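You operate a simulated robot arm through the tools that you are given. There is no shell and no other tool.

The job below is to be done with a simulated robot arm. You get a single attempt, and the scene is never put back.

Task
Put things in order on the top of the kitting bench. At the end: the silver collar nut from the top of the kitting bench stands where the green tin (marked "CLEANER") stood; the orange pad stands where the yellow brush stood; the green tin stands on top of the brown block; the yellow brush stands where the silver collar nut stood; whatever was shut is shut again. Leave all else as you found it, and nothing knocked over.

The check looks at the end state, three seconds after you hand in, the way a careful person would. Anything else that was tipped, shoved, dropped, spilled or broken makes it a failure.

Robot
A 6-joint arm with a two-finger parallel gripper, fixed in place. Base frame: the origin is at the foot of the arm, x ahead of it, y to its left, z up; the work surface is at about z = 0. Lengths are in mm, angles in rad, forces in N, time in s.
With the tool pointing down near the work surface it reaches from about 180 to 460 mm from the base axis. Its first joint turns from -1.222 to 1.222 rad. Payload 1.9 kg.
Tool frame: the origin (TCP) lies between the finger pads and is the grasp point; the fingertips stand 23 mm ahead of it; z points along the fingers, y is the line along which they close. The gripper opens to 94 mm. The fingers are 38 mm wide and 10 mm thick; the gripper's body (54 by 96 mm) begins 39 mm behind the TCP.
Orientation is told as [roll, pitch, yaw] about the base's x, y, z axes, in that order, counted from this pose: with the fingers straight down and closing along the base's y, the tool's x points along the base's -x, its y along +y and its z along -z.

Tools
- The arm moves only by the tool step_arm. Its argument "motion" is a list of rows, each an object of numbers (a shift or turn left out is 0, a gripper value left out holds the last): "ax", "ay", "az": the turn, a rotation vector about the base's x, y, z in rad; "dx", "dy", "dz": the shift along the base's x, y, z in m; "jaw": the opening, from 0 (shut) to 1 (fully open). In form: [{"ax": .., "ay": .., "az": .., "dx": .., "dy": .., "dz": .., "jaw": ..}, ...]. A call has 1 to 20 rows; each row is the pose to reach, as a shift and turn from the pose commanded when the call began. A row lasts 0.2 s, in which the tool goes at most 50 mm and 0.15 rad; a call with a longer step from one row to the next is refused whole, and so is a gripper value outside its range. A pose out of reach is approached as far as the arm can. The call stops where the force on the tool passes 40 N (or 10 N more than at its start, if that is more) or the arm is blocked; 0.2 s more then pass. The fingers move at their own pace (about 108 mm/s each) and stop on an object; they squeeze with about 23 N. The grip force told is the motor's: it shows also when the fingers shut on nothing. Time passes only in rows, and 0.2 s behind the last, so rows that repeat a pose let the fingers close. It gives the time, the measured TCP pose, the force on the tool (base axes), the opening and the grip force at its end, in the units of the frame above (readings bear some noise), with the torque about the TCP (base axes, N m) and any sound that the robot's microphone picked up.
- Cameras (640 x 400 px; columns grow to the right, rows downward): "scene" is fixed at [44.1, 302.2, 433.5]; the picture's right is [-0.87, -0.49, 0.00], its down [-0.24, 0.43, -0.87] and it looks along [0.43, -0.76, -0.50] (base axes); focal length 322 px, centre (320, 200). "wrist" rides on the gripper at [87, 16, -75] in the tool frame; the picture's right is [-0.18, 0.98, 0.00], its down [-0.58, -0.11, -0.81] and it looks along [-0.79, -0.15, 0.59] (tool axes); focal length 243 px, centre (320, 200). There is no depth. A picture from a camera that has moved, and an enlarged one, comes with that camera's place and axes in the base frame and with its lens.
- grab_frame(camera): a new picture of that camera. The clock stands still meanwhile.
- zoom(camera, box): a new picture of the part [left, top, right, bottom] of that camera's present view, enlarged. The clock stands still meanwhile.
- close_job(): hands the job in; it is judged then, once.

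Nothing tells you positions but the pictures and the camera data. Unless the task says otherwise, let go and move clear before handing in.

The tools are called as name(argument=value, ...) on one line, values as JSON. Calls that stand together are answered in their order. step_arm: Moves the arm, as the interface text tells. Its arguments: {"type":"object","properties":{"motion":{"type":"array","items":{"type":"object","properties":{"ax":{"type":"number"},"ay":{"type":"number"},"az":{"type":"number"},"dx":{"type":"number"},"dy":{"type":"number"},"dz":{"type":"number"},"jaw":{"type":"number"}}}}},"required":["motion"]} The other tools are called the same way: grab_frame (camera) takes a picture; zoom (camera, box) takes an enlarged picture of a part of a camera's view; close_job () hands the job in.

At the start:

```text
clock: 0.0
position: [248.2, -47.6, 290.7]
tool_rot: [-0.003, 0.0, -0.002]
wrist_force: [0.8, 0.4, -0.2]
torque: [0.01, -0.02, 0.01]
finger_gap: 94.3
grasp_force: 0.1
```

scene: 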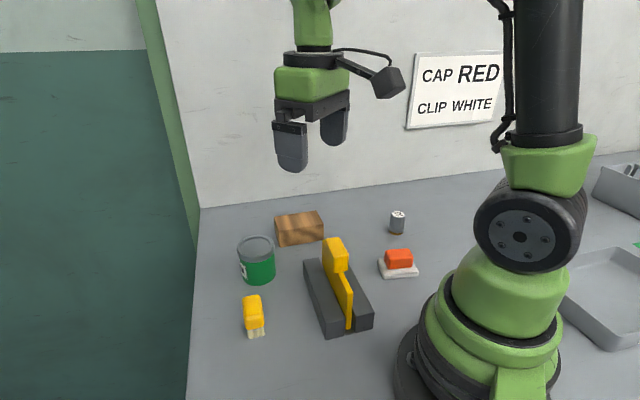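
wrist: 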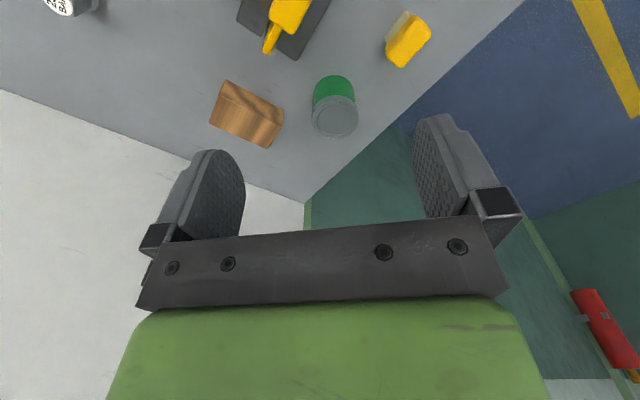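

I see a bench with a green tin, a brown block, a yellow brush, a dark vise-like fixture with a yellow handle, an orange pad on a white base, and a small silver item. I'll zoom in to identify things before moving.

zoom(camera="scene", box=[190, 190, 350, 290])

zoom(camera="scene", box=[290, 200, 450, 300])

zoom(camera="scene", box=[220, 260, 380, 360])

zoom(camera="scene", box=[540, 130, 640, 360])

zoom(camera="wrist", box=[0, 0, 320, 200])

zoom(camera="wrist", box=[200, 0, 520, 200])

```text
4.00 times, centred on (270, 240) of scene
camera zoom: at [44.1, 302.2, 433.5], right [-0.87, -0.49, 0.0], down [-0.24, 0.43, -0.87], along [0.43, -0.76, -0.5], focal length 1290 px, centre (520, 40)
```

zoom: 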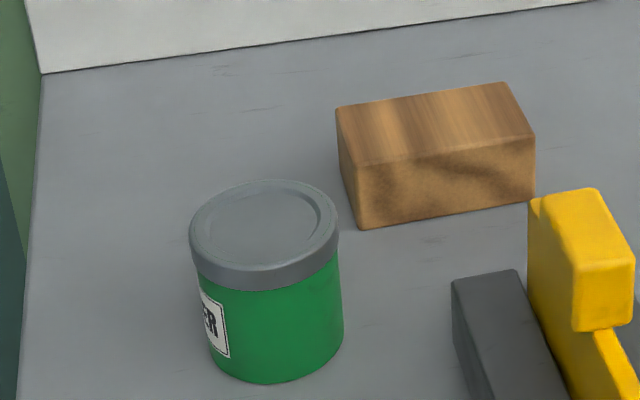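

```text
4.00 times, centred on (370, 250) of scene
camera zoom: at [44.1, 302.2, 433.5], right [-0.87, -0.49, 0.0], down [-0.24, 0.43, -0.87], along [0.43, -0.76, -0.5], focal length 1290 px, centre (120, 0)
```

zoom: 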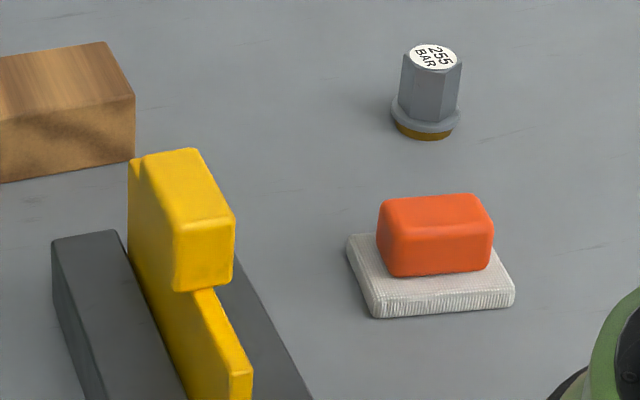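

```text
4.00 times, centred on (300, 310) of scene
camera zoom: at [44.1, 302.2, 433.5], right [-0.87, -0.49, 0.0], down [-0.24, 0.43, -0.87], along [0.43, -0.76, -0.5], focal length 1290 px, centre (400, -240)
```

zoom: 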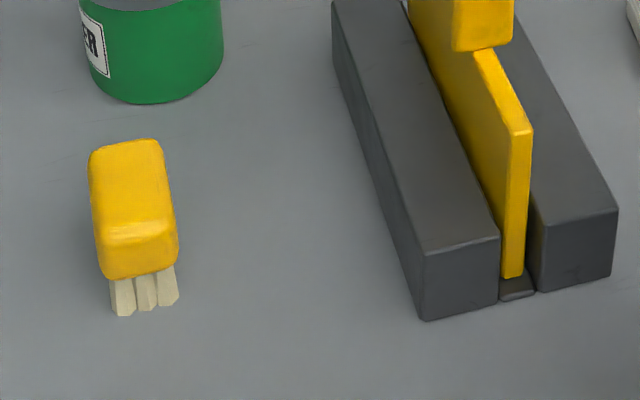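

```text
1.74 times, centred on (590, 245) of scene
camera zoom: at [44.1, 302.2, 433.5], right [-0.87, -0.49, 0.0], down [-0.24, 0.43, -0.87], along [0.43, -0.76, -0.5], focal length 561 px, centre (-150, 122)
```

zoom: 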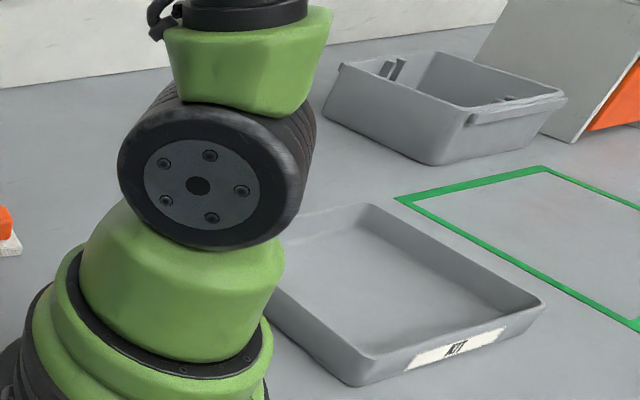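

```text
2.00 times, centred on (160, 100) of wrist
camera zoom: at [162.2, -29.8, 364.9], right [0.18, 0.98, 0.0], down [0.58, -0.11, 0.81], along [0.79, -0.15, -0.59], focal length 485 px, centre (640, 400)
```

zoom: 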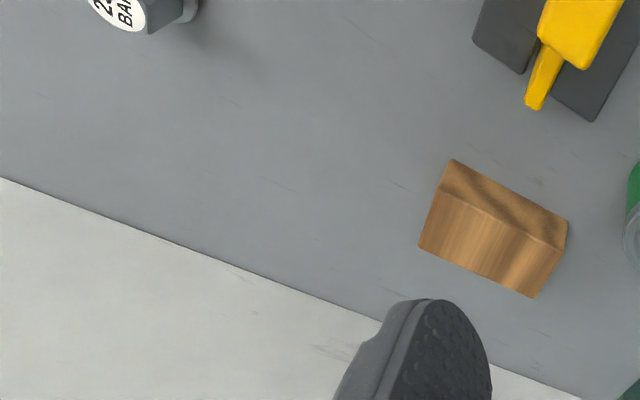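

```text
2.00 times, centred on (360, 100) of wrist
camera zoom: at [162.2, -29.8, 364.9], right [0.18, 0.98, 0.0], down [0.58, -0.11, 0.81], along [0.79, -0.15, -0.59], focal length 485 px, centre (240, 400)
```

zoom: 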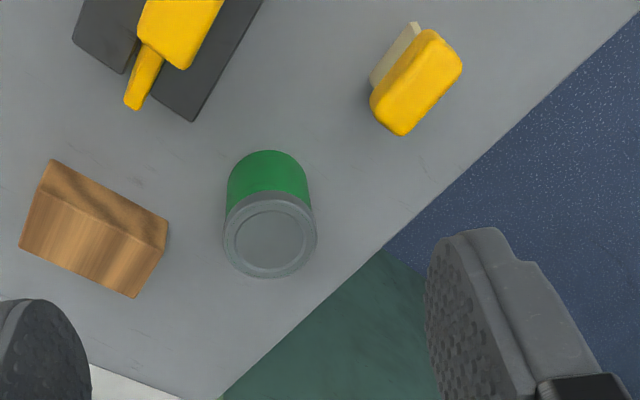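

I estimate the tin at about (380,-47), the block at about (377,-193), the nut at about (191,-321), the pad at about (150,-195) and the brush at about (300,50). Next I'll tilt the tool so the wrist camera looks nearly straight down, which should give better measurements.

step_arm(motion=[{"ay": 0.12, "dz": 0.02}, {"ay": 0.24, "dz": 0.04}, {"ay": 0.36, "dz": 0.06}, {"ay": 0.48, "dz": 0.06}, {"ay": 0.6, "dz": 0.06}, {"ay": 0.6, "dz": 0.06}])

grab_frame(camera="wrist")

grab_frame(camera="scene")

```text
clock: 1.2
position: [249.6, -51.3, 349.1]
tool_rot: [-0.025, 0.578, -0.011]
wrist_force: [43.2, 2.8, -133.7]
torque: [-2.81, 1.11, -0.89]
finger_gap: 94.2
grasp_force: 0.0
stopped in row 6: the force on the tool passed its limit at 289 N (the readings are from after the stop); the commanded pose is now the measured one
```

```text
taken
camera wrist: at [218.5, -30.9, 458.6], right [0.15, 0.98, -0.12], down [0.93, -0.1, 0.36], along [0.34, -0.17, -0.93], focal length 243 px, centre (320, 200)
```

wrist: 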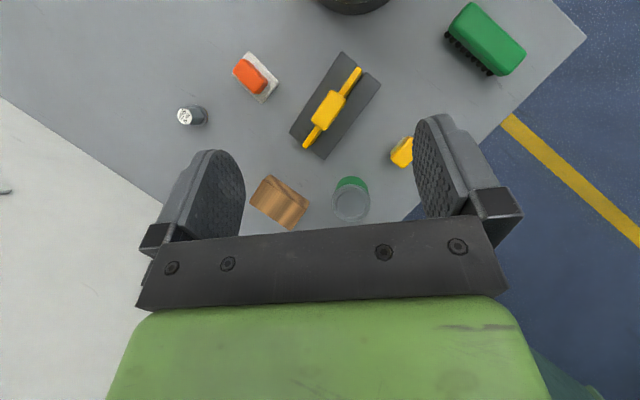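

```text
taken
```

scene: 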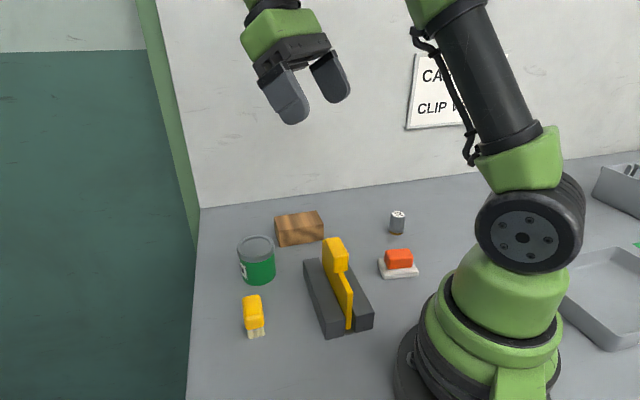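

The wrist camera now shows the whole layout, including a larger green brush near the front edge. But the motion hit a force limit, probably the gripper or camera touching the arm's own link in this tilted pose. I'll back off the tilt straight away.

step_arm(motion=[{"ay": -0.1, "dx": 0.01, "dz": -0.01}, {"ay": -0.2, "dx": 0.02, "dz": -0.02}, {"ay": -0.2, "dx": 0.02, "dz": -0.02}])

grab_frame(camera="scene")

grab_frame(camera="wrist")

```text
clock: 2.0
position: [269.3, -49.5, 329.8]
tool_rot: [-0.017, 0.38, -0.009]
wrist_force: [-0.3, 0.5, 0.3]
torque: [-0.01, -0.04, -0.02]
finger_gap: 94.0
grasp_force: 0.0
```

```text
taken
```

scene: 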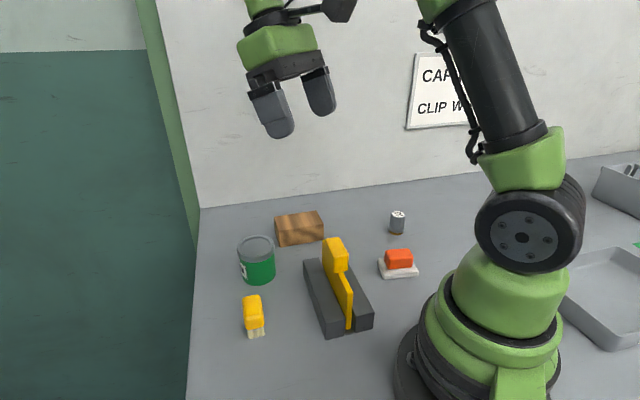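

```text
taken
camera wrist: at [217.1, -31.6, 430.1], right [0.17, 0.98, -0.08], down [0.84, -0.1, 0.53], along [0.52, -0.16, -0.84], focal length 243 px, centre (320, 200)
```

wrist: 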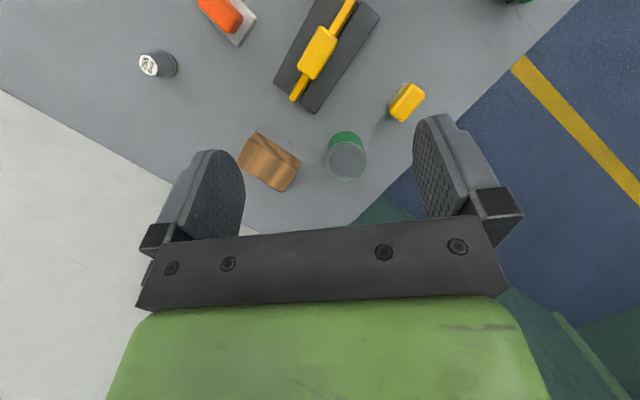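

The force has cleared and all is undisturbed. I'll zoom in from this view to measure the objects.

zoom(camera="wrist", box=[220, 100, 380, 200])

zoom(camera="wrist", box=[320, 60, 480, 160])

zoom(camera="wrist", box=[120, 0, 280, 100])

zoom(camera="wrist", box=[240, 0, 400, 100])

```text
4.00 times, centred on (300, 150) of wrist
camera zoom: at [217.1, -31.6, 430.1], right [0.17, 0.98, -0.08], down [0.84, -0.1, 0.53], along [0.52, -0.16, -0.84], focal length 970 px, centre (400, 400)
```

zoom: 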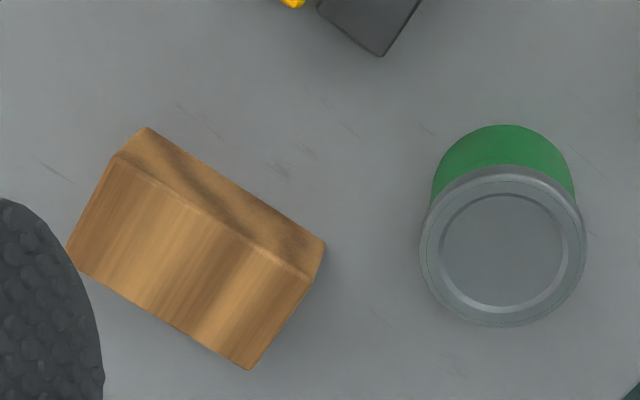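

```text
4.00 times, centred on (400, 110) of wrist
camera zoom: at [217.1, -31.6, 430.1], right [0.17, 0.98, -0.08], down [0.84, -0.1, 0.53], along [0.52, -0.16, -0.84], focal length 970 px, centre (0, 560)
```

zoom: 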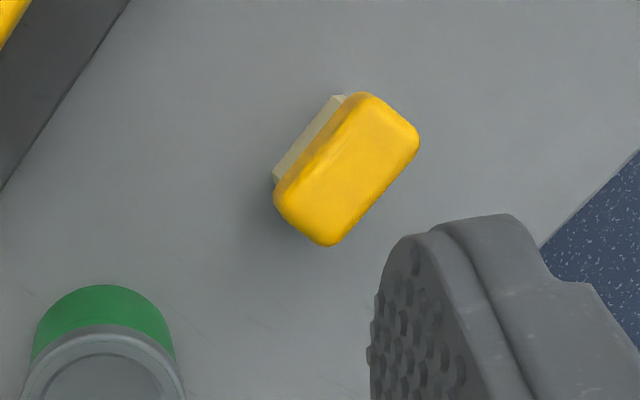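

```text
4.00 times, centred on (200, 50) of wrist
camera zoom: at [217.1, -31.6, 430.1], right [0.17, 0.98, -0.08], down [0.84, -0.1, 0.53], along [0.52, -0.16, -0.84], focal length 970 px, centre (800, 800)
```

zoom: 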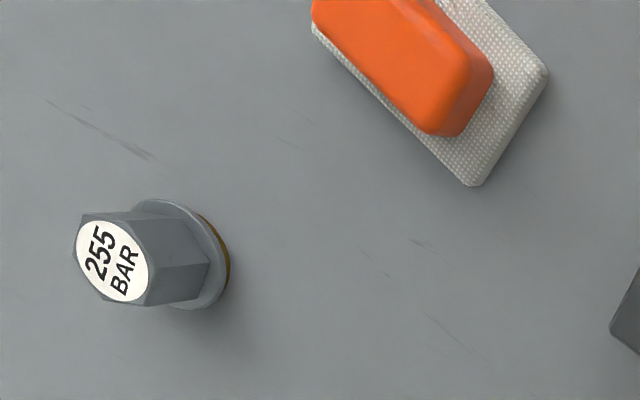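

```text
4.00 times, centred on (320, 50) of wrist
camera zoom: at [217.1, -31.6, 430.1], right [0.17, 0.98, -0.08], down [0.84, -0.1, 0.53], along [0.52, -0.16, -0.84], focal length 970 px, centre (320, 800)
```

zoom: 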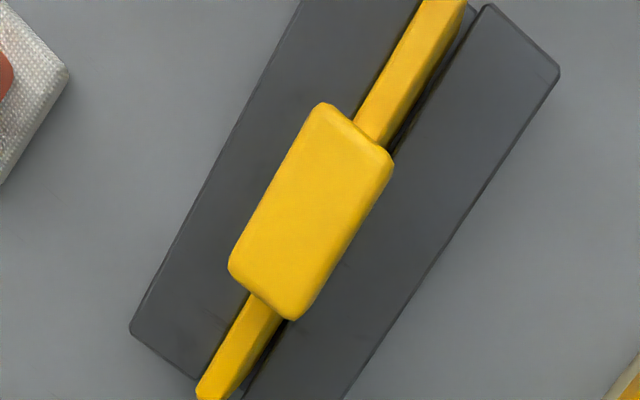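

All objects are measured from two cameras: tin about (377,-47) with 33 mm radius, block centre about (375,-190) and 40 mm high, nut about (192,-320), brush about (300,50). I'll straighten the tool and hover above the tin.

step_arm(motion=[{"ax": 0.004, "ay": -0.076, "az": 0.002, "dx": 0.02, "dy": 0.001, "dz": -0.028}, {"ax": 0.008, "ay": -0.152, "az": 0.004, "dx": 0.042, "dy": 0.002, "dz": -0.056}, {"ax": 0.012, "ay": -0.228, "az": 0.006, "dx": 0.064, "dy": 0.003, "dz": -0.084}, {"ax": 0.016, "ay": -0.304, "az": 0.008, "dx": 0.086, "dy": 0.003, "dz": -0.112}, {"ax": 0.02, "ay": -0.38, "az": 0.01, "dx": 0.108, "dy": 0.004, "dz": -0.14}, {"ax": 0.02, "ay": -0.38, "az": 0.01, "dx": 0.108, "dy": 0.004, "dz": -0.14}])

grab_frame(camera="wrist")

grab_frame(camera="scene")

```text
clock: 3.4
position: [378.2, -49.8, 190.1]
tool_rot: [0.003, 0.0, 0.004]
wrist_force: [-0.2, -0.5, -0.1]
torque: [0.02, 0.0, -0.01]
finger_gap: 94.1
grasp_force: 0.1
```

```text
taken
camera wrist: at [292.7, -33.6, 264.3], right [0.18, 0.98, 0.0], down [0.58, -0.11, 0.81], along [0.79, -0.14, -0.59], focal length 243 px, centre (320, 200)
```

wrist: 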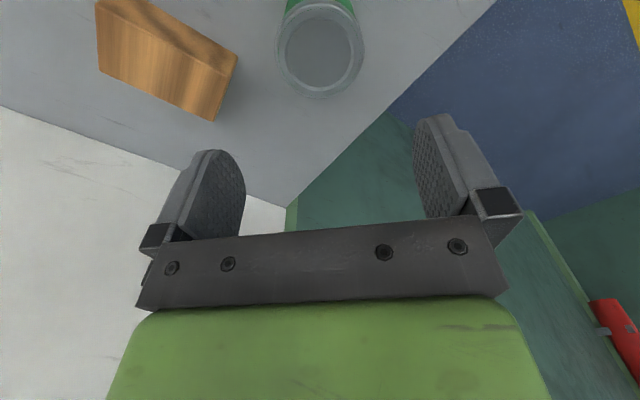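

```text
taken
```

scene: 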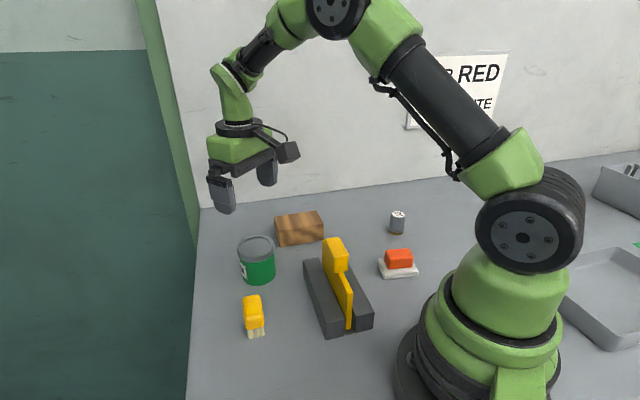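

zoom(camera="wrist", box=[240, 0, 400, 100])

zoom(camera="wrist", box=[80, 0, 240, 130])

zoom(camera="scene", box=[200, 200, 300, 300])

```text
4.00 times, centred on (320, 50) of wrist
camera zoom: at [292.7, -33.6, 264.3], right [0.18, 0.98, 0.0], down [0.58, -0.11, 0.81], along [0.79, -0.14, -0.59], focal length 970 px, centre (320, 800)
```

zoom: 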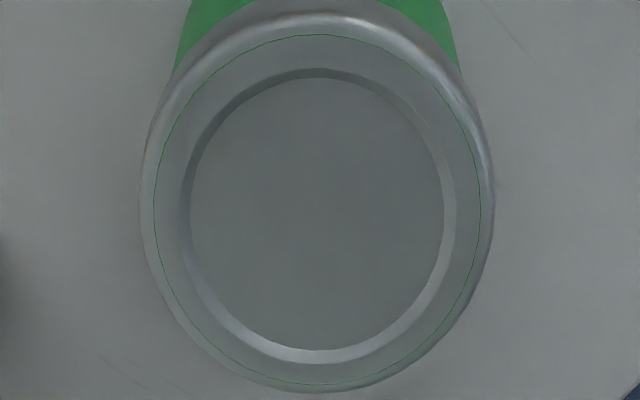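

```text
3.08 times, centred on (160, 65) of wrist
camera zoom: at [292.7, -33.6, 264.3], right [0.18, 0.98, 0.0], down [0.58, -0.11, 0.81], along [0.79, -0.14, -0.59], focal length 746 px, centre (812, 615)
```

zoom: 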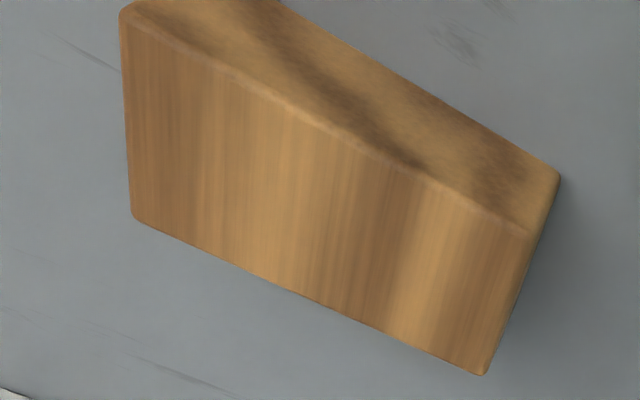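

```text
4.00 times, centred on (250, 250) of scene
camera zoom: at [44.1, 302.2, 433.5], right [-0.87, -0.49, 0.0], down [-0.24, 0.43, -0.87], along [0.43, -0.76, -0.5], focal length 1290 px, centre (600, 0)
```

zoom: 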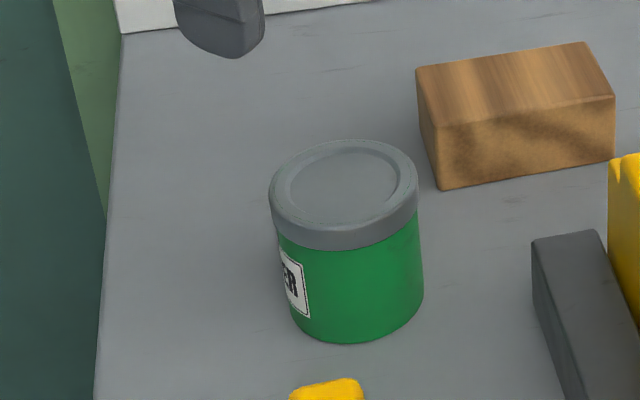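

The tin sits almost directly under the gripper, about 2 mm nearer the base, and is roughly 66 mm tall. I'll descend to grip height with TCP z about 36, which keeps the palm clear of the lid.

step_arm(motion=[{"dx": -0.001, "dz": -0.03}, {"dx": -0.002, "dz": -0.06}, {"dx": -0.002, "dz": -0.09}, {"dx": -0.002, "dz": -0.11}, {"dx": -0.002, "dz": -0.13}, {"dx": -0.002, "dz": -0.143}, {"dx": -0.002, "dz": -0.153}, {"dx": -0.002, "dz": -0.153}])

grab_frame(camera="scene")

grab_frame(camera="wrist")

```text
clock: 5.2
position: [375.4, -47.9, 38.6]
tool_rot: [0.005, 0.001, 0.006]
wrist_force: [0.5, 1.4, 0.7]
torque: [0.0, -0.02, 0.05]
finger_gap: 94.1
grasp_force: 0.1
```

```text
taken
```

scene: 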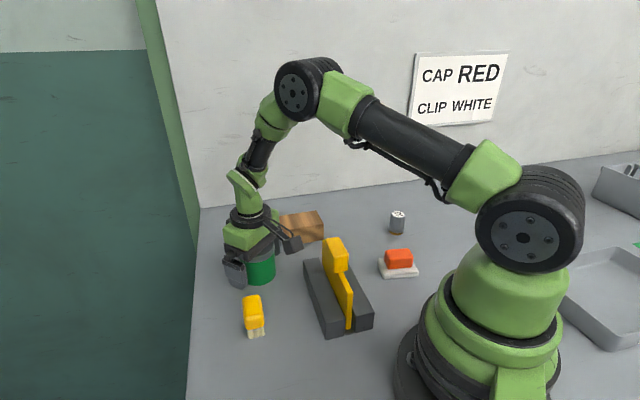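

```text
taken
camera wrist: at [289.9, -31.2, 111.8], right [0.18, 0.98, 0.0], down [0.58, -0.11, 0.81], along [0.79, -0.14, -0.59], focal length 243 px, centre (320, 200)
```

wrist: 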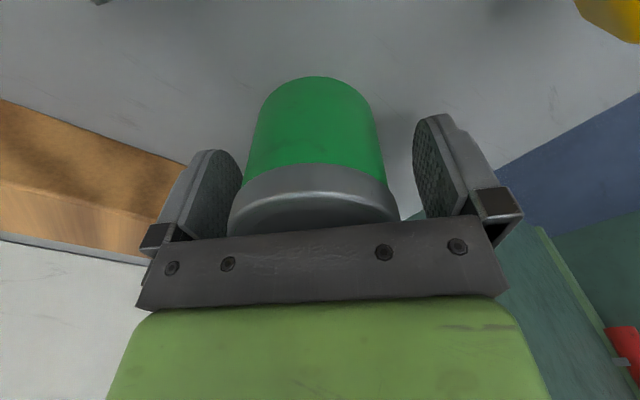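

The tin is centred between the pads. I'll close on it gently.

step_arm(motion=[{"jaw": 0.76}, {"jaw": 0.72}, {"jaw": 0.66}, {"jaw": 0.4}, {"jaw": 0.4}])

grab_frame(camera="wrist")

```text
clock: 6.4
position: [376.2, -47.4, 37.6]
tool_rot: [0.004, 0.001, 0.006]
wrist_force: [0.9, 0.1, 0.1]
torque: [-0.1, 0.03, 0.01]
finger_gap: 63.7
grasp_force: 23.4
```

```text
taken
camera wrist: at [289.9, -31.2, 112.1], right [0.18, 0.98, 0.0], down [0.58, -0.11, 0.81], along [0.79, -0.14, -0.59], focal length 243 px, centre (320, 200)
```

wrist: 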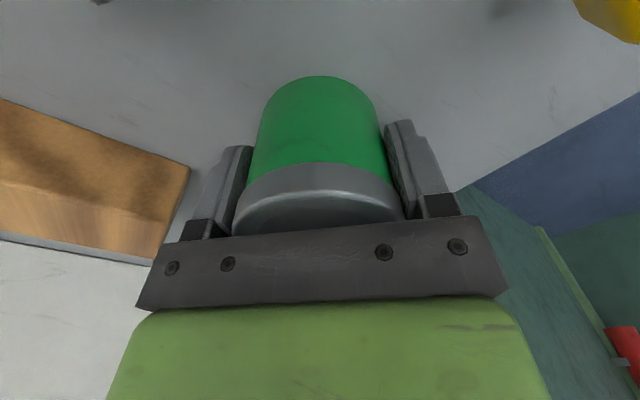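

Gripped at a 63.7 mm gap with 23 N. I'll lift a little and check that the whole tin, lid and body, comes up together.

step_arm(motion=[{"dz": 0.008}, {"dz": 0.02}, {"dz": 0.035}, {"dz": 0.035}])

zoom(camera="scene", box=[180, 180, 340, 300])

grab_frame(camera="wrist")

```text
clock: 7.4
position: [375.1, -45.8, 74.1]
tool_rot: [0.004, 0.0, 0.006]
wrist_force: [0.2, -0.5, -2.5]
torque: [0.0, 0.02, -0.05]
finger_gap: 63.6
grasp_force: 22.5
```

```text
3.33 times, centred on (260, 240) of scene
camera zoom: at [44.1, 302.2, 433.5], right [-0.87, -0.49, 0.0], down [-0.24, 0.43, -0.87], along [0.43, -0.76, -0.5], focal length 1075 px, centre (520, 67)
```

zoom: 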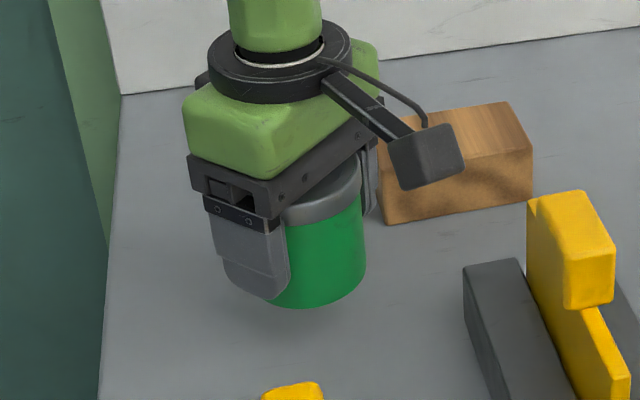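

```text
taken
camera wrist: at [289.1, -29.4, 147.4], right [0.18, 0.98, 0.0], down [0.58, -0.11, 0.8], along [0.79, -0.14, -0.59], focal length 243 px, centre (320, 200)
```

wrist: 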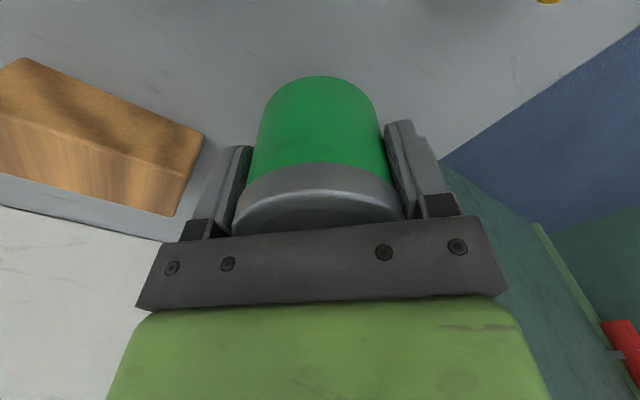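

The whole tin lifted cleanly. I'll raise it further and carry it across to above the block, whose centre I put at about (376,-192).

step_arm(motion=[{"dz": 0.02}, {"dz": 0.045}, {"dz": 0.05, "dy": -0.015}, {"dz": 0.05, "dy": -0.04}, {"dz": 0.05, "dy": -0.07}, {"dz": 0.05, "dy": -0.1}, {"dz": 0.05, "dy": -0.125}, {"dz": 0.05, "dy": -0.142}, {"dz": 0.05, "dy": -0.147}, {"dz": 0.05, "dy": -0.147}])

grab_frame(camera="wrist")

zoom(camera="scene", box=[200, 140, 360, 260])

```text
clock: 9.6
position: [376.8, -190.9, 121.9]
tool_rot: [0.005, 0.002, 0.007]
wrist_force: [-0.9, -0.5, -2.6]
torque: [0.02, 0.03, 0.02]
finger_gap: 63.4
grasp_force: 22.6
```

```text
taken
camera wrist: at [289.7, -174.9, 197.2], right [0.18, 0.98, 0.0], down [0.58, -0.11, 0.81], along [0.79, -0.14, -0.59], focal length 243 px, centre (320, 200)
```

wrist: 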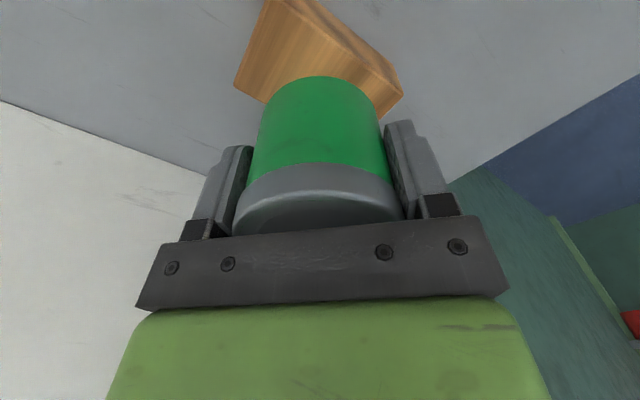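

```text
3.33 times, centred on (280, 200) of scene
camera zoom: at [44.1, 302.2, 433.5], right [-0.87, -0.49, 0.0], down [-0.24, 0.43, -0.87], along [0.43, -0.76, -0.5], focal length 1075 px, centre (453, 200)
```

zoom: 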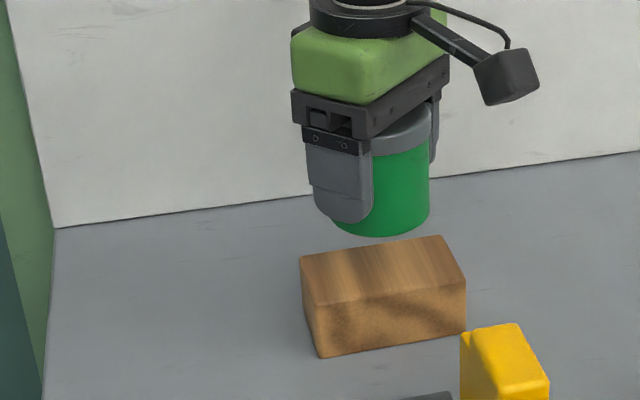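

The tin is almost centred over the block. I'll lower it to a few mm above the block top and check.

step_arm(motion=[{"dx": -0.001, "dy": -0.0015, "dz": -0.01}, {"dx": -0.001, "dy": -0.0015, "dz": -0.022}, {"dx": -0.001, "dy": -0.0015, "dz": -0.032}, {"dx": -0.001, "dy": -0.0015, "dz": -0.038}, {"dx": -0.001, "dy": -0.0015, "dz": -0.038}])

zoom(camera="scene", box=[240, 170, 360, 260])

grab_frame(camera="wrist")

```text
clock: 10.8
position: [375.5, -192.9, 82.9]
tool_rot: [0.003, 0.004, 0.006]
wrist_force: [0.3, 0.3, -3.1]
torque: [-0.01, 0.01, 0.03]
finger_gap: 63.7
grasp_force: 22.4
```

```text
4.44 times, centred on (300, 215) of scene
camera zoom: at [44.1, 302.2, 433.5], right [-0.87, -0.49, 0.0], down [-0.24, 0.43, -0.87], along [0.43, -0.76, -0.5], focal length 1433 px, centre (409, 133)
```

zoom: 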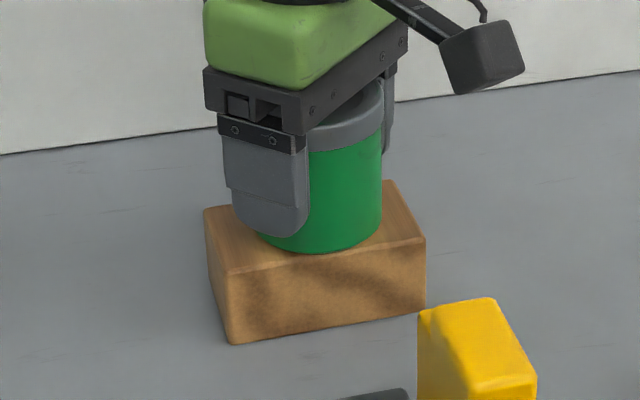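

```text
taken
camera wrist: at [288.3, -176.2, 157.7], right [0.18, 0.98, 0.0], down [0.58, -0.11, 0.81], along [0.79, -0.14, -0.59], focal length 243 px, centre (320, 200)
```

wrist: 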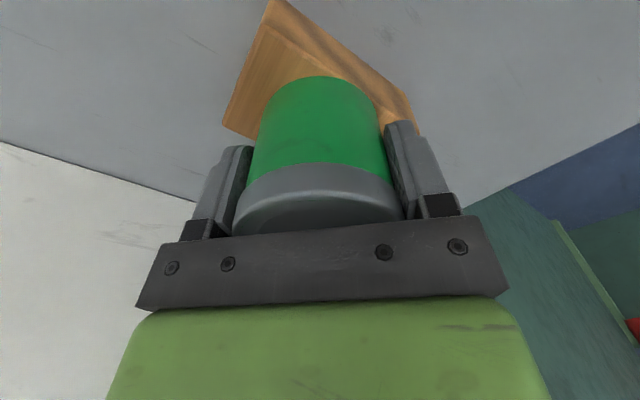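

The tin lines up with the block's centre in both views, with about 5 mm of gap left. I'll lower it in small steps and watch the force.

step_arm(motion=[{"dz": -0.002}, {"dz": -0.0035}, {"dz": -0.0035}])

step_arm(motion=[{"dz": -0.001}, {"dz": -0.001}])

```text
clock: 11.6
position: [374.9, -193.6, 81.1]
tool_rot: [0.002, -0.002, 0.006]
wrist_force: [5.0, 4.7, 18.8]
torque: [0.02, -0.1, 0.12]
finger_gap: 63.6
grasp_force: 22.8
```

```text
clock: 12.2
position: [374.9, -194.3, 80.2]
tool_rot: [0.004, 0.001, 0.006]
wrist_force: [-0.7, 2.8, 18.4]
torque: [-0.09, 0.05, 0.02]
finger_gap: 63.6
grasp_force: 23.0
```

The tin is in contact with the block at about 18 N. I'll ease off slightly, then open the fingers.

step_arm(motion=[{"dz": 0.001}, {"dz": 0.001, "jaw": 0.7}, {"dz": 0.001, "jaw": 0.74}, {"dz": 0.001, "jaw": 0.8}, {"dz": 0.001, "jaw": 0.9}, {"dz": 0.001, "jaw": 1.0}])

grab_frame(camera="wrist")

zoom(camera="scene", box=[240, 170, 360, 260])

```text
clock: 13.6
position: [374.9, -194.0, 80.8]
tool_rot: [0.002, 0.0, 0.006]
wrist_force: [0.2, 0.5, 0.3]
torque: [0.03, 0.01, -0.02]
finger_gap: 94.4
grasp_force: 0.0
```

```text
taken
camera wrist: at [288.3, -177.7, 155.1], right [0.18, 0.98, 0.0], down [0.58, -0.11, 0.81], along [0.79, -0.14, -0.59], focal length 243 px, centre (320, 200)
```

wrist: 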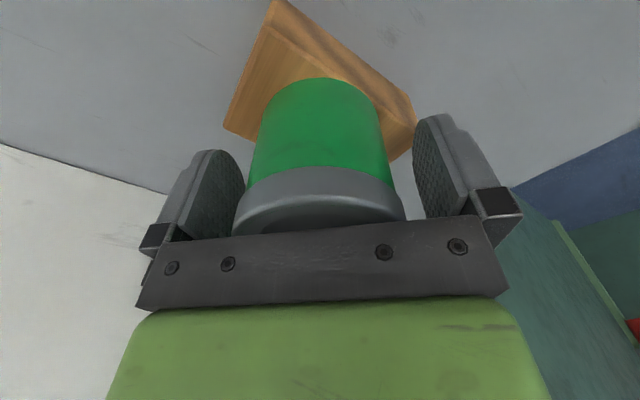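

```text
4.44 times, centred on (300, 215) of scene
camera zoom: at [44.1, 302.2, 433.5], right [-0.87, -0.49, 0.0], down [-0.24, 0.43, -0.87], along [0.43, -0.76, -0.5], focal length 1433 px, centre (409, 133)
```

zoom: 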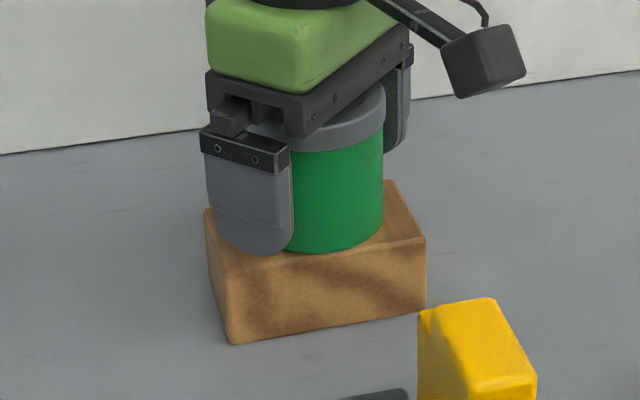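

The tin is standing on the block and the block hasn't moved. I'll lift straight up and clear.

step_arm(motion=[{"dz": 0.01}, {"dz": 0.03}, {"dz": 0.06}, {"dz": 0.1}, {"dz": 0.14}, {"dz": 0.14}])

grab_frame(camera="wrist")

grab_frame(camera="scene")

zoom(camera="scene", box=[240, 170, 360, 260])

```text
clock: 15.0
position: [375.6, -195.1, 220.9]
tool_rot: [0.003, 0.001, 0.007]
wrist_force: [-0.6, 0.5, 0.2]
torque: [-0.01, -0.01, -0.03]
finger_gap: 94.2
grasp_force: 0.0
```

```text
taken
camera wrist: at [290.0, -178.3, 295.3], right [0.18, 0.98, 0.0], down [0.58, -0.11, 0.81], along [0.79, -0.14, -0.59], focal length 243 px, centre (320, 200)
```

wrist: 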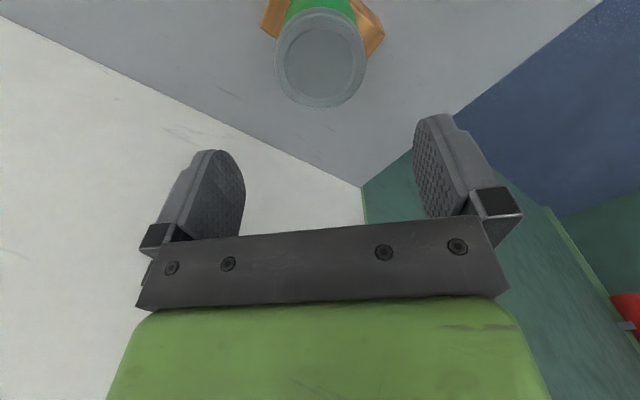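

```text
taken
```

scene: 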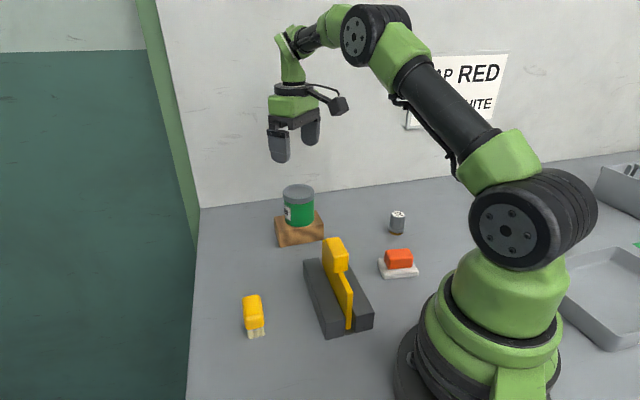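

```text
4.44 times, centred on (300, 215) of scene
camera zoom: at [44.1, 302.2, 433.5], right [-0.87, -0.49, 0.0], down [-0.24, 0.43, -0.87], along [0.43, -0.76, -0.5], focal length 1433 px, centre (409, 133)
```

zoom: 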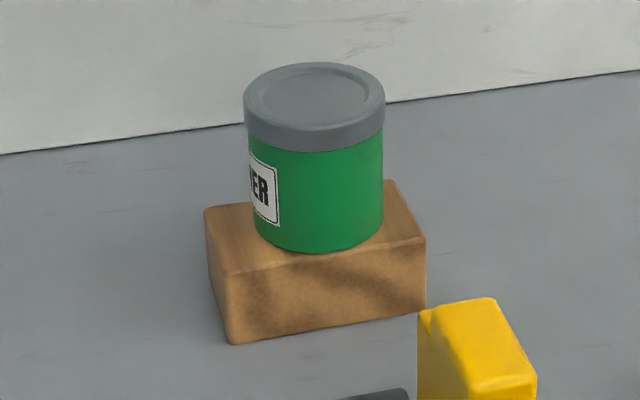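

The tin stands squarely on the block with its lid shut. Next is the nut at about (192,-320), so I'll move to hover over it.

step_arm(motion=[{"dx": -0.02, "dy": -0.014}, {"dx": -0.05, "dy": -0.034}, {"dx": -0.085, "dy": -0.058}, {"dx": -0.12, "dy": -0.082, "dz": -0.01}, {"dx": -0.15, "dy": -0.103, "dz": -0.03}, {"dx": -0.172, "dy": -0.118, "dz": -0.05}, {"dx": -0.183, "dy": -0.125, "dz": -0.06}, {"dx": -0.183, "dy": -0.125, "dz": -0.06}])

grab_frame(camera="wrist")

grab_frame(camera="scene")

zoom(camera="wrist", box=[240, 0, 400, 100])

zoom(camera="scene", box=[370, 195, 430, 245])

```text
clock: 16.8
position: [191.6, -319.8, 159.9]
tool_rot: [0.003, 0.003, 0.007]
wrist_force: [0.7, -0.2, -0.6]
torque: [0.0, 0.0, -0.02]
finger_gap: 94.2
grasp_force: 0.0
```

```text
taken
camera wrist: at [106.7, -303.7, 234.5], right [0.18, 0.98, 0.0], down [0.58, -0.11, 0.81], along [0.79, -0.14, -0.59], focal length 243 px, centre (320, 200)
```

wrist: 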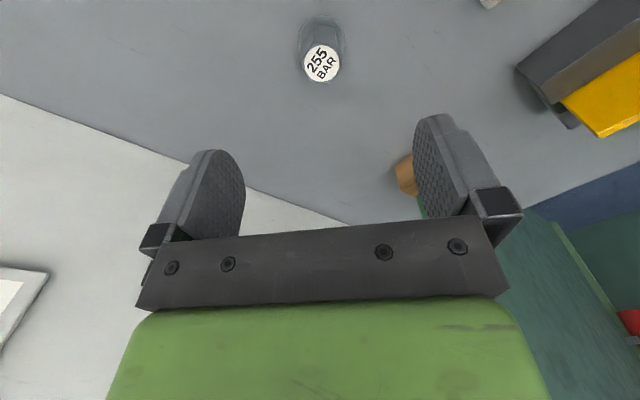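

```text
taken
```

scene: 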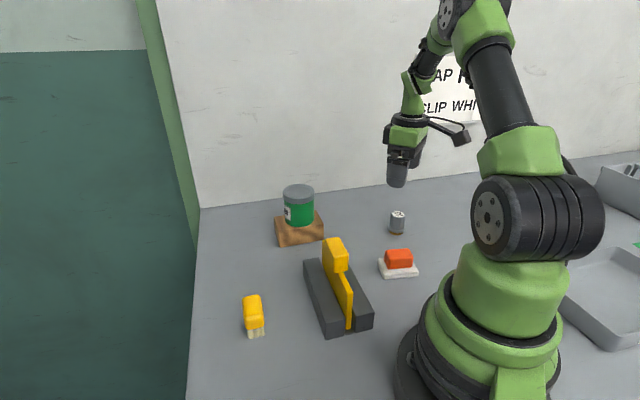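

```text
4.00 times, centred on (320, 50) of wrist
camera zoom: at [106.7, -303.7, 234.5], right [0.18, 0.98, 0.0], down [0.58, -0.11, 0.81], along [0.79, -0.14, -0.59], focal length 970 px, centre (320, 800)
```

zoom: 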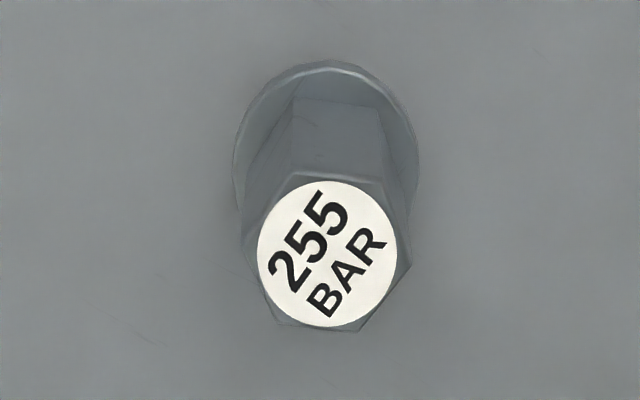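

```text
8.00 times, centred on (400, 220) of scene
camera zoom: at [44.1, 302.2, 433.5], right [-0.87, -0.49, 0.0], down [-0.24, 0.43, -0.87], along [0.43, -0.76, -0.5], focal length 2580 px, centre (-320, 40)
```

zoom: 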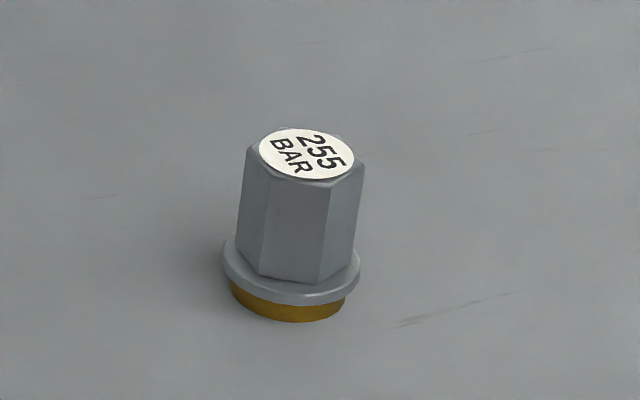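

The nut is a hex with a collar, about 46 mm tall, at roughly (190,-317) in the wrist-camera frame. I'll zoom in for the hex orientation so I can grip across the flats.

zoom(camera="wrist", box=[290, 36, 354, 88])

```text
7.69 times, centred on (322, 62) of wrist
camera zoom: at [106.7, -303.7, 234.5], right [0.18, 0.98, 0.0], down [0.58, -0.11, 0.81], along [0.79, -0.14, -0.59], focal length 1866 px, centre (305, 1262)
```

zoom: 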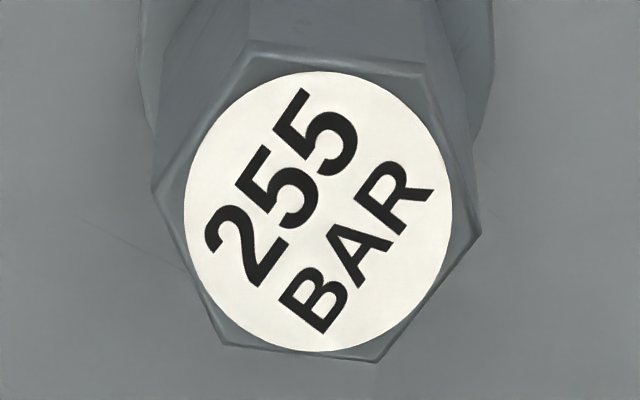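

The hex flats sit at about 103°, so a 0.223 rad yaw puts the pads across them. I'll rotate and correct the offset while still high, then descend part way and re-check.

step_arm(motion=[{"az": 0.08, "dx": -0.001, "dy": 0.001}, {"az": 0.16, "dx": -0.003, "dy": 0.002}, {"az": 0.223, "dx": -0.0035, "dy": 0.002}, {"az": 0.223, "dx": -0.0035, "dy": 0.002, "dz": -0.02}, {"az": 0.223, "dx": -0.0035, "dy": 0.002, "dz": -0.04}, {"az": 0.223, "dx": -0.0035, "dy": 0.002, "dz": -0.05}, {"az": 0.223, "dx": -0.0035, "dy": 0.002, "dz": -0.05}])

grab_frame(camera="wrist")

zoom(camera="wrist", box=[260, 20, 388, 100])

```text
clock: 18.4
position: [188.7, -316.5, 109.3]
tool_rot: [0.005, 0.004, 0.231]
wrist_force: [0.1, -0.1, -0.7]
torque: [-0.01, 0.01, 0.01]
finger_gap: 93.9
grasp_force: 0.1
```

```text
taken
camera wrist: at [101.4, -320.6, 184.0], right [-0.04, 1.0, 0.0], down [0.59, 0.02, 0.81], along [0.8, 0.04, -0.59], focal length 243 px, centre (320, 200)
```

wrist: 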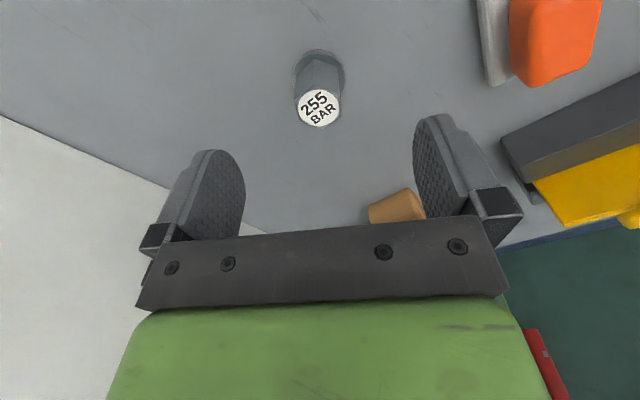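

```text
5.00 times, centred on (324, 60) of wrist
camera zoom: at [101.4, -320.6, 184.0], right [-0.04, 1.0, 0.0], down [0.59, 0.02, 0.81], along [0.8, 0.04, -0.59], focal length 1213 px, centre (300, 900)
```

zoom: 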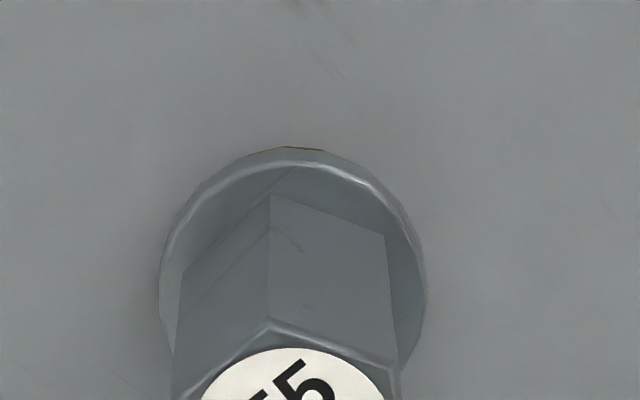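

The nut is centred to within about 1 mm and the flats are aligned with the fingers. I'll descend so the fingertips stop just above the collar.

step_arm(motion=[{"dz": -0.02}, {"dz": -0.04}, {"dz": -0.055}, {"dz": -0.065}, {"dz": -0.07}, {"dz": -0.07}])

grab_frame(camera="wrist")

zoom(camera="scene", box=[350, 170, 450, 250])

```text
clock: 19.8
position: [188.2, -318.4, 40.0]
tool_rot: [0.005, 0.0, 0.227]
wrist_force: [-0.4, 0.2, 0.5]
torque: [0.03, -0.02, -0.01]
finger_gap: 94.1
grasp_force: 0.0
```

```text
taken
camera wrist: at [100.4, -320.8, 114.1], right [-0.04, 1.0, 0.0], down [0.59, 0.02, 0.81], along [0.8, 0.04, -0.59], focal length 243 px, centre (320, 200)
```

wrist: 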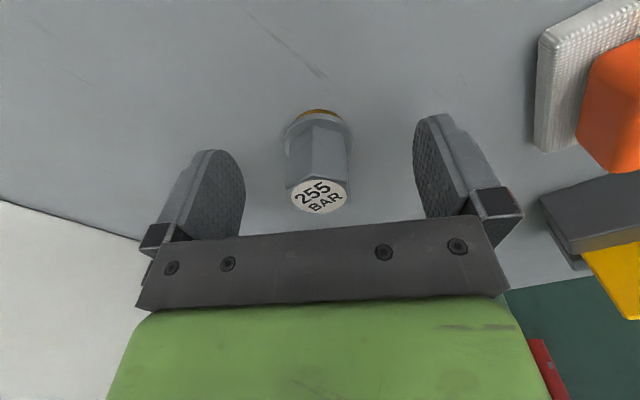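

```text
5.00 times, centred on (400, 210) of scene
camera zoom: at [44.1, 302.2, 433.5], right [-0.87, -0.49, 0.0], down [-0.24, 0.43, -0.87], along [0.43, -0.76, -0.5], focal length 1612 px, centre (-80, 150)
```

zoom: 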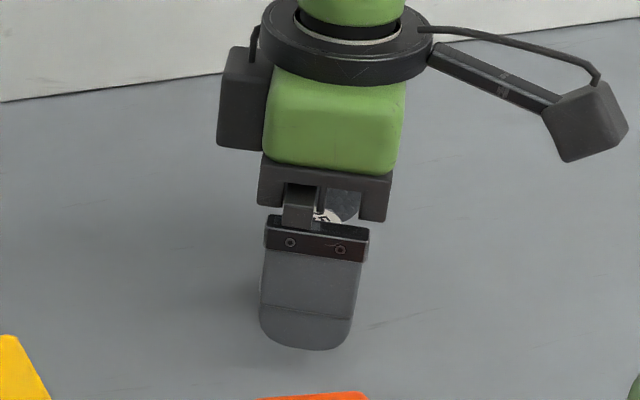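

The pads straddle the nut with the tips above the collar. Closing.

step_arm(motion=[{"jaw": 0.6}, {"jaw": 0.4}, {"jaw": 0.33}, {"jaw": 0.28}, {"jaw": 0.1}, {"jaw": 0.1}])

grab_frame(camera="wrist")

```text
clock: 21.2
position: [187.6, -318.9, 40.8]
tool_rot: [0.003, 0.003, 0.228]
wrist_force: [-0.6, 0.9, 2.3]
torque: [-0.02, 0.0, -0.01]
finger_gap: 28.1
grasp_force: 23.0
```

```text
taken
camera wrist: at [100.5, -320.9, 114.3], right [-0.04, 1.0, 0.0], down [0.59, 0.02, 0.81], along [0.8, 0.04, -0.59], focal length 243 px, centre (320, 200)
```

wrist: 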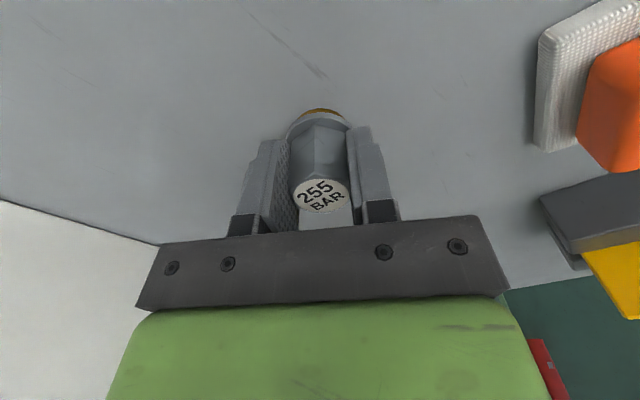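

The nut is held across its flats at 28 mm. I'll lift it well above the height of the stacked tin, then carry it to the tin's old spot at about (377,-48).

step_arm(motion=[{"dz": 0.01}, {"dz": 0.035}, {"dz": 0.07}, {"dz": 0.11}, {"dz": 0.145}, {"dz": 0.16}, {"dz": 0.16, "dx": 0.02, "dy": 0.028}, {"dz": 0.16, "dx": 0.042, "dy": 0.061}, {"dz": 0.16, "dx": 0.065, "dy": 0.094}, {"dz": 0.16, "dx": 0.088, "dy": 0.127}, {"dz": 0.16, "dx": 0.111, "dy": 0.16}, {"dz": 0.16, "dx": 0.134, "dy": 0.193}, {"dz": 0.16, "dx": 0.157, "dy": 0.226}, {"dz": 0.16, "dx": 0.176, "dy": 0.252}, {"dz": 0.16, "dx": 0.187, "dy": 0.268}, {"dz": 0.16, "dx": 0.187, "dy": 0.268}])

grab_frame(camera="wrist")

grab_frame(camera="scene")

```text
clock: 24.6
position: [377.7, -47.9, 202.1]
tool_rot: [0.003, 0.0, 0.228]
wrist_force: [-0.1, 0.0, -0.7]
torque: [0.01, 0.05, -0.01]
finger_gap: 28.2
grasp_force: 23.3
```

```text
taken
camera wrist: at [289.8, -51.9, 275.9], right [-0.04, 1.0, 0.0], down [0.59, 0.02, 0.8], along [0.8, 0.04, -0.59], focal length 243 px, centre (320, 200)
```

wrist: 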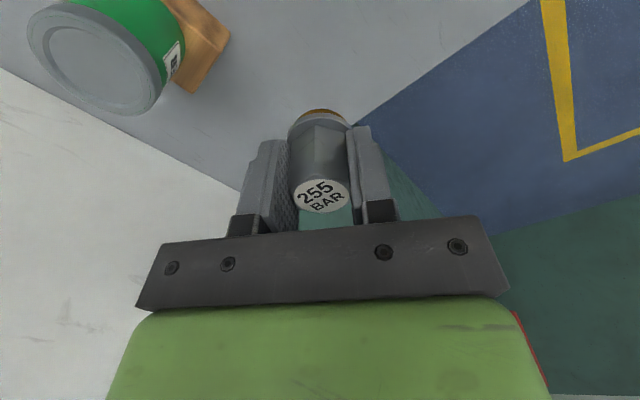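

```text
taken
```

scene: 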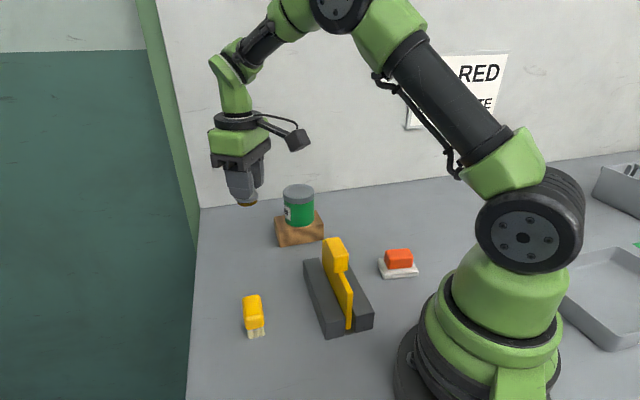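

I'm over the tin's old spot. I'll descend part way and correct the drift.

step_arm(motion=[{"dx": -0.002, "dy": -0.002, "dz": -0.025}, {"dx": -0.002, "dy": -0.003, "dz": -0.055}, {"dx": -0.002, "dy": -0.003, "dz": -0.085}, {"dx": -0.002, "dy": -0.003, "dz": -0.115}, {"dx": -0.002, "dy": -0.003, "dz": -0.135}, {"dx": -0.002, "dy": -0.003, "dz": -0.145}, {"dx": -0.002, "dy": -0.003, "dz": -0.145}])

grab_frame(camera="wrist")

zoom(camera="scene", box=[190, 190, 350, 290])

```text
clock: 26.2
position: [373.9, -53.1, 57.3]
tool_rot: [0.003, 0.003, 0.227]
wrist_force: [-0.5, 0.4, -1.7]
torque: [-0.02, 0.03, 0.0]
finger_gap: 28.0
grasp_force: 23.2
```

```text
taken
camera wrist: at [286.7, -56.2, 131.8], right [-0.04, 1.0, 0.0], down [0.59, 0.02, 0.81], along [0.8, 0.04, -0.59], focal length 243 px, centre (320, 200)
```

wrist: 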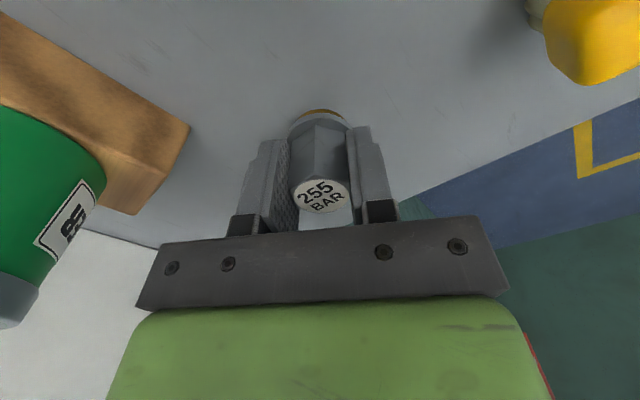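

```text
4.00 times, centred on (270, 240) of scene
camera zoom: at [44.1, 302.2, 433.5], right [-0.87, -0.49, 0.0], down [-0.24, 0.43, -0.87], along [0.43, -0.76, -0.5], focal length 1290 px, centre (520, 40)
```

zoom: 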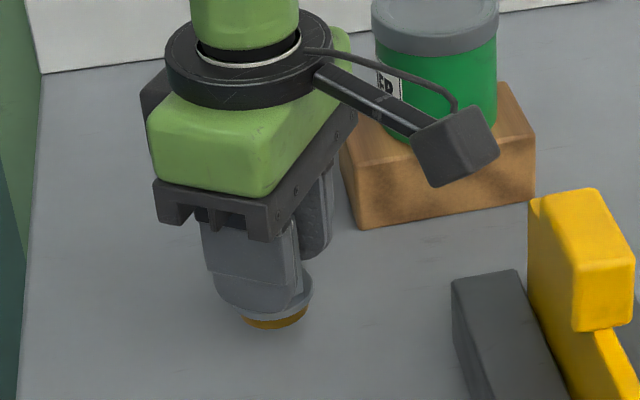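

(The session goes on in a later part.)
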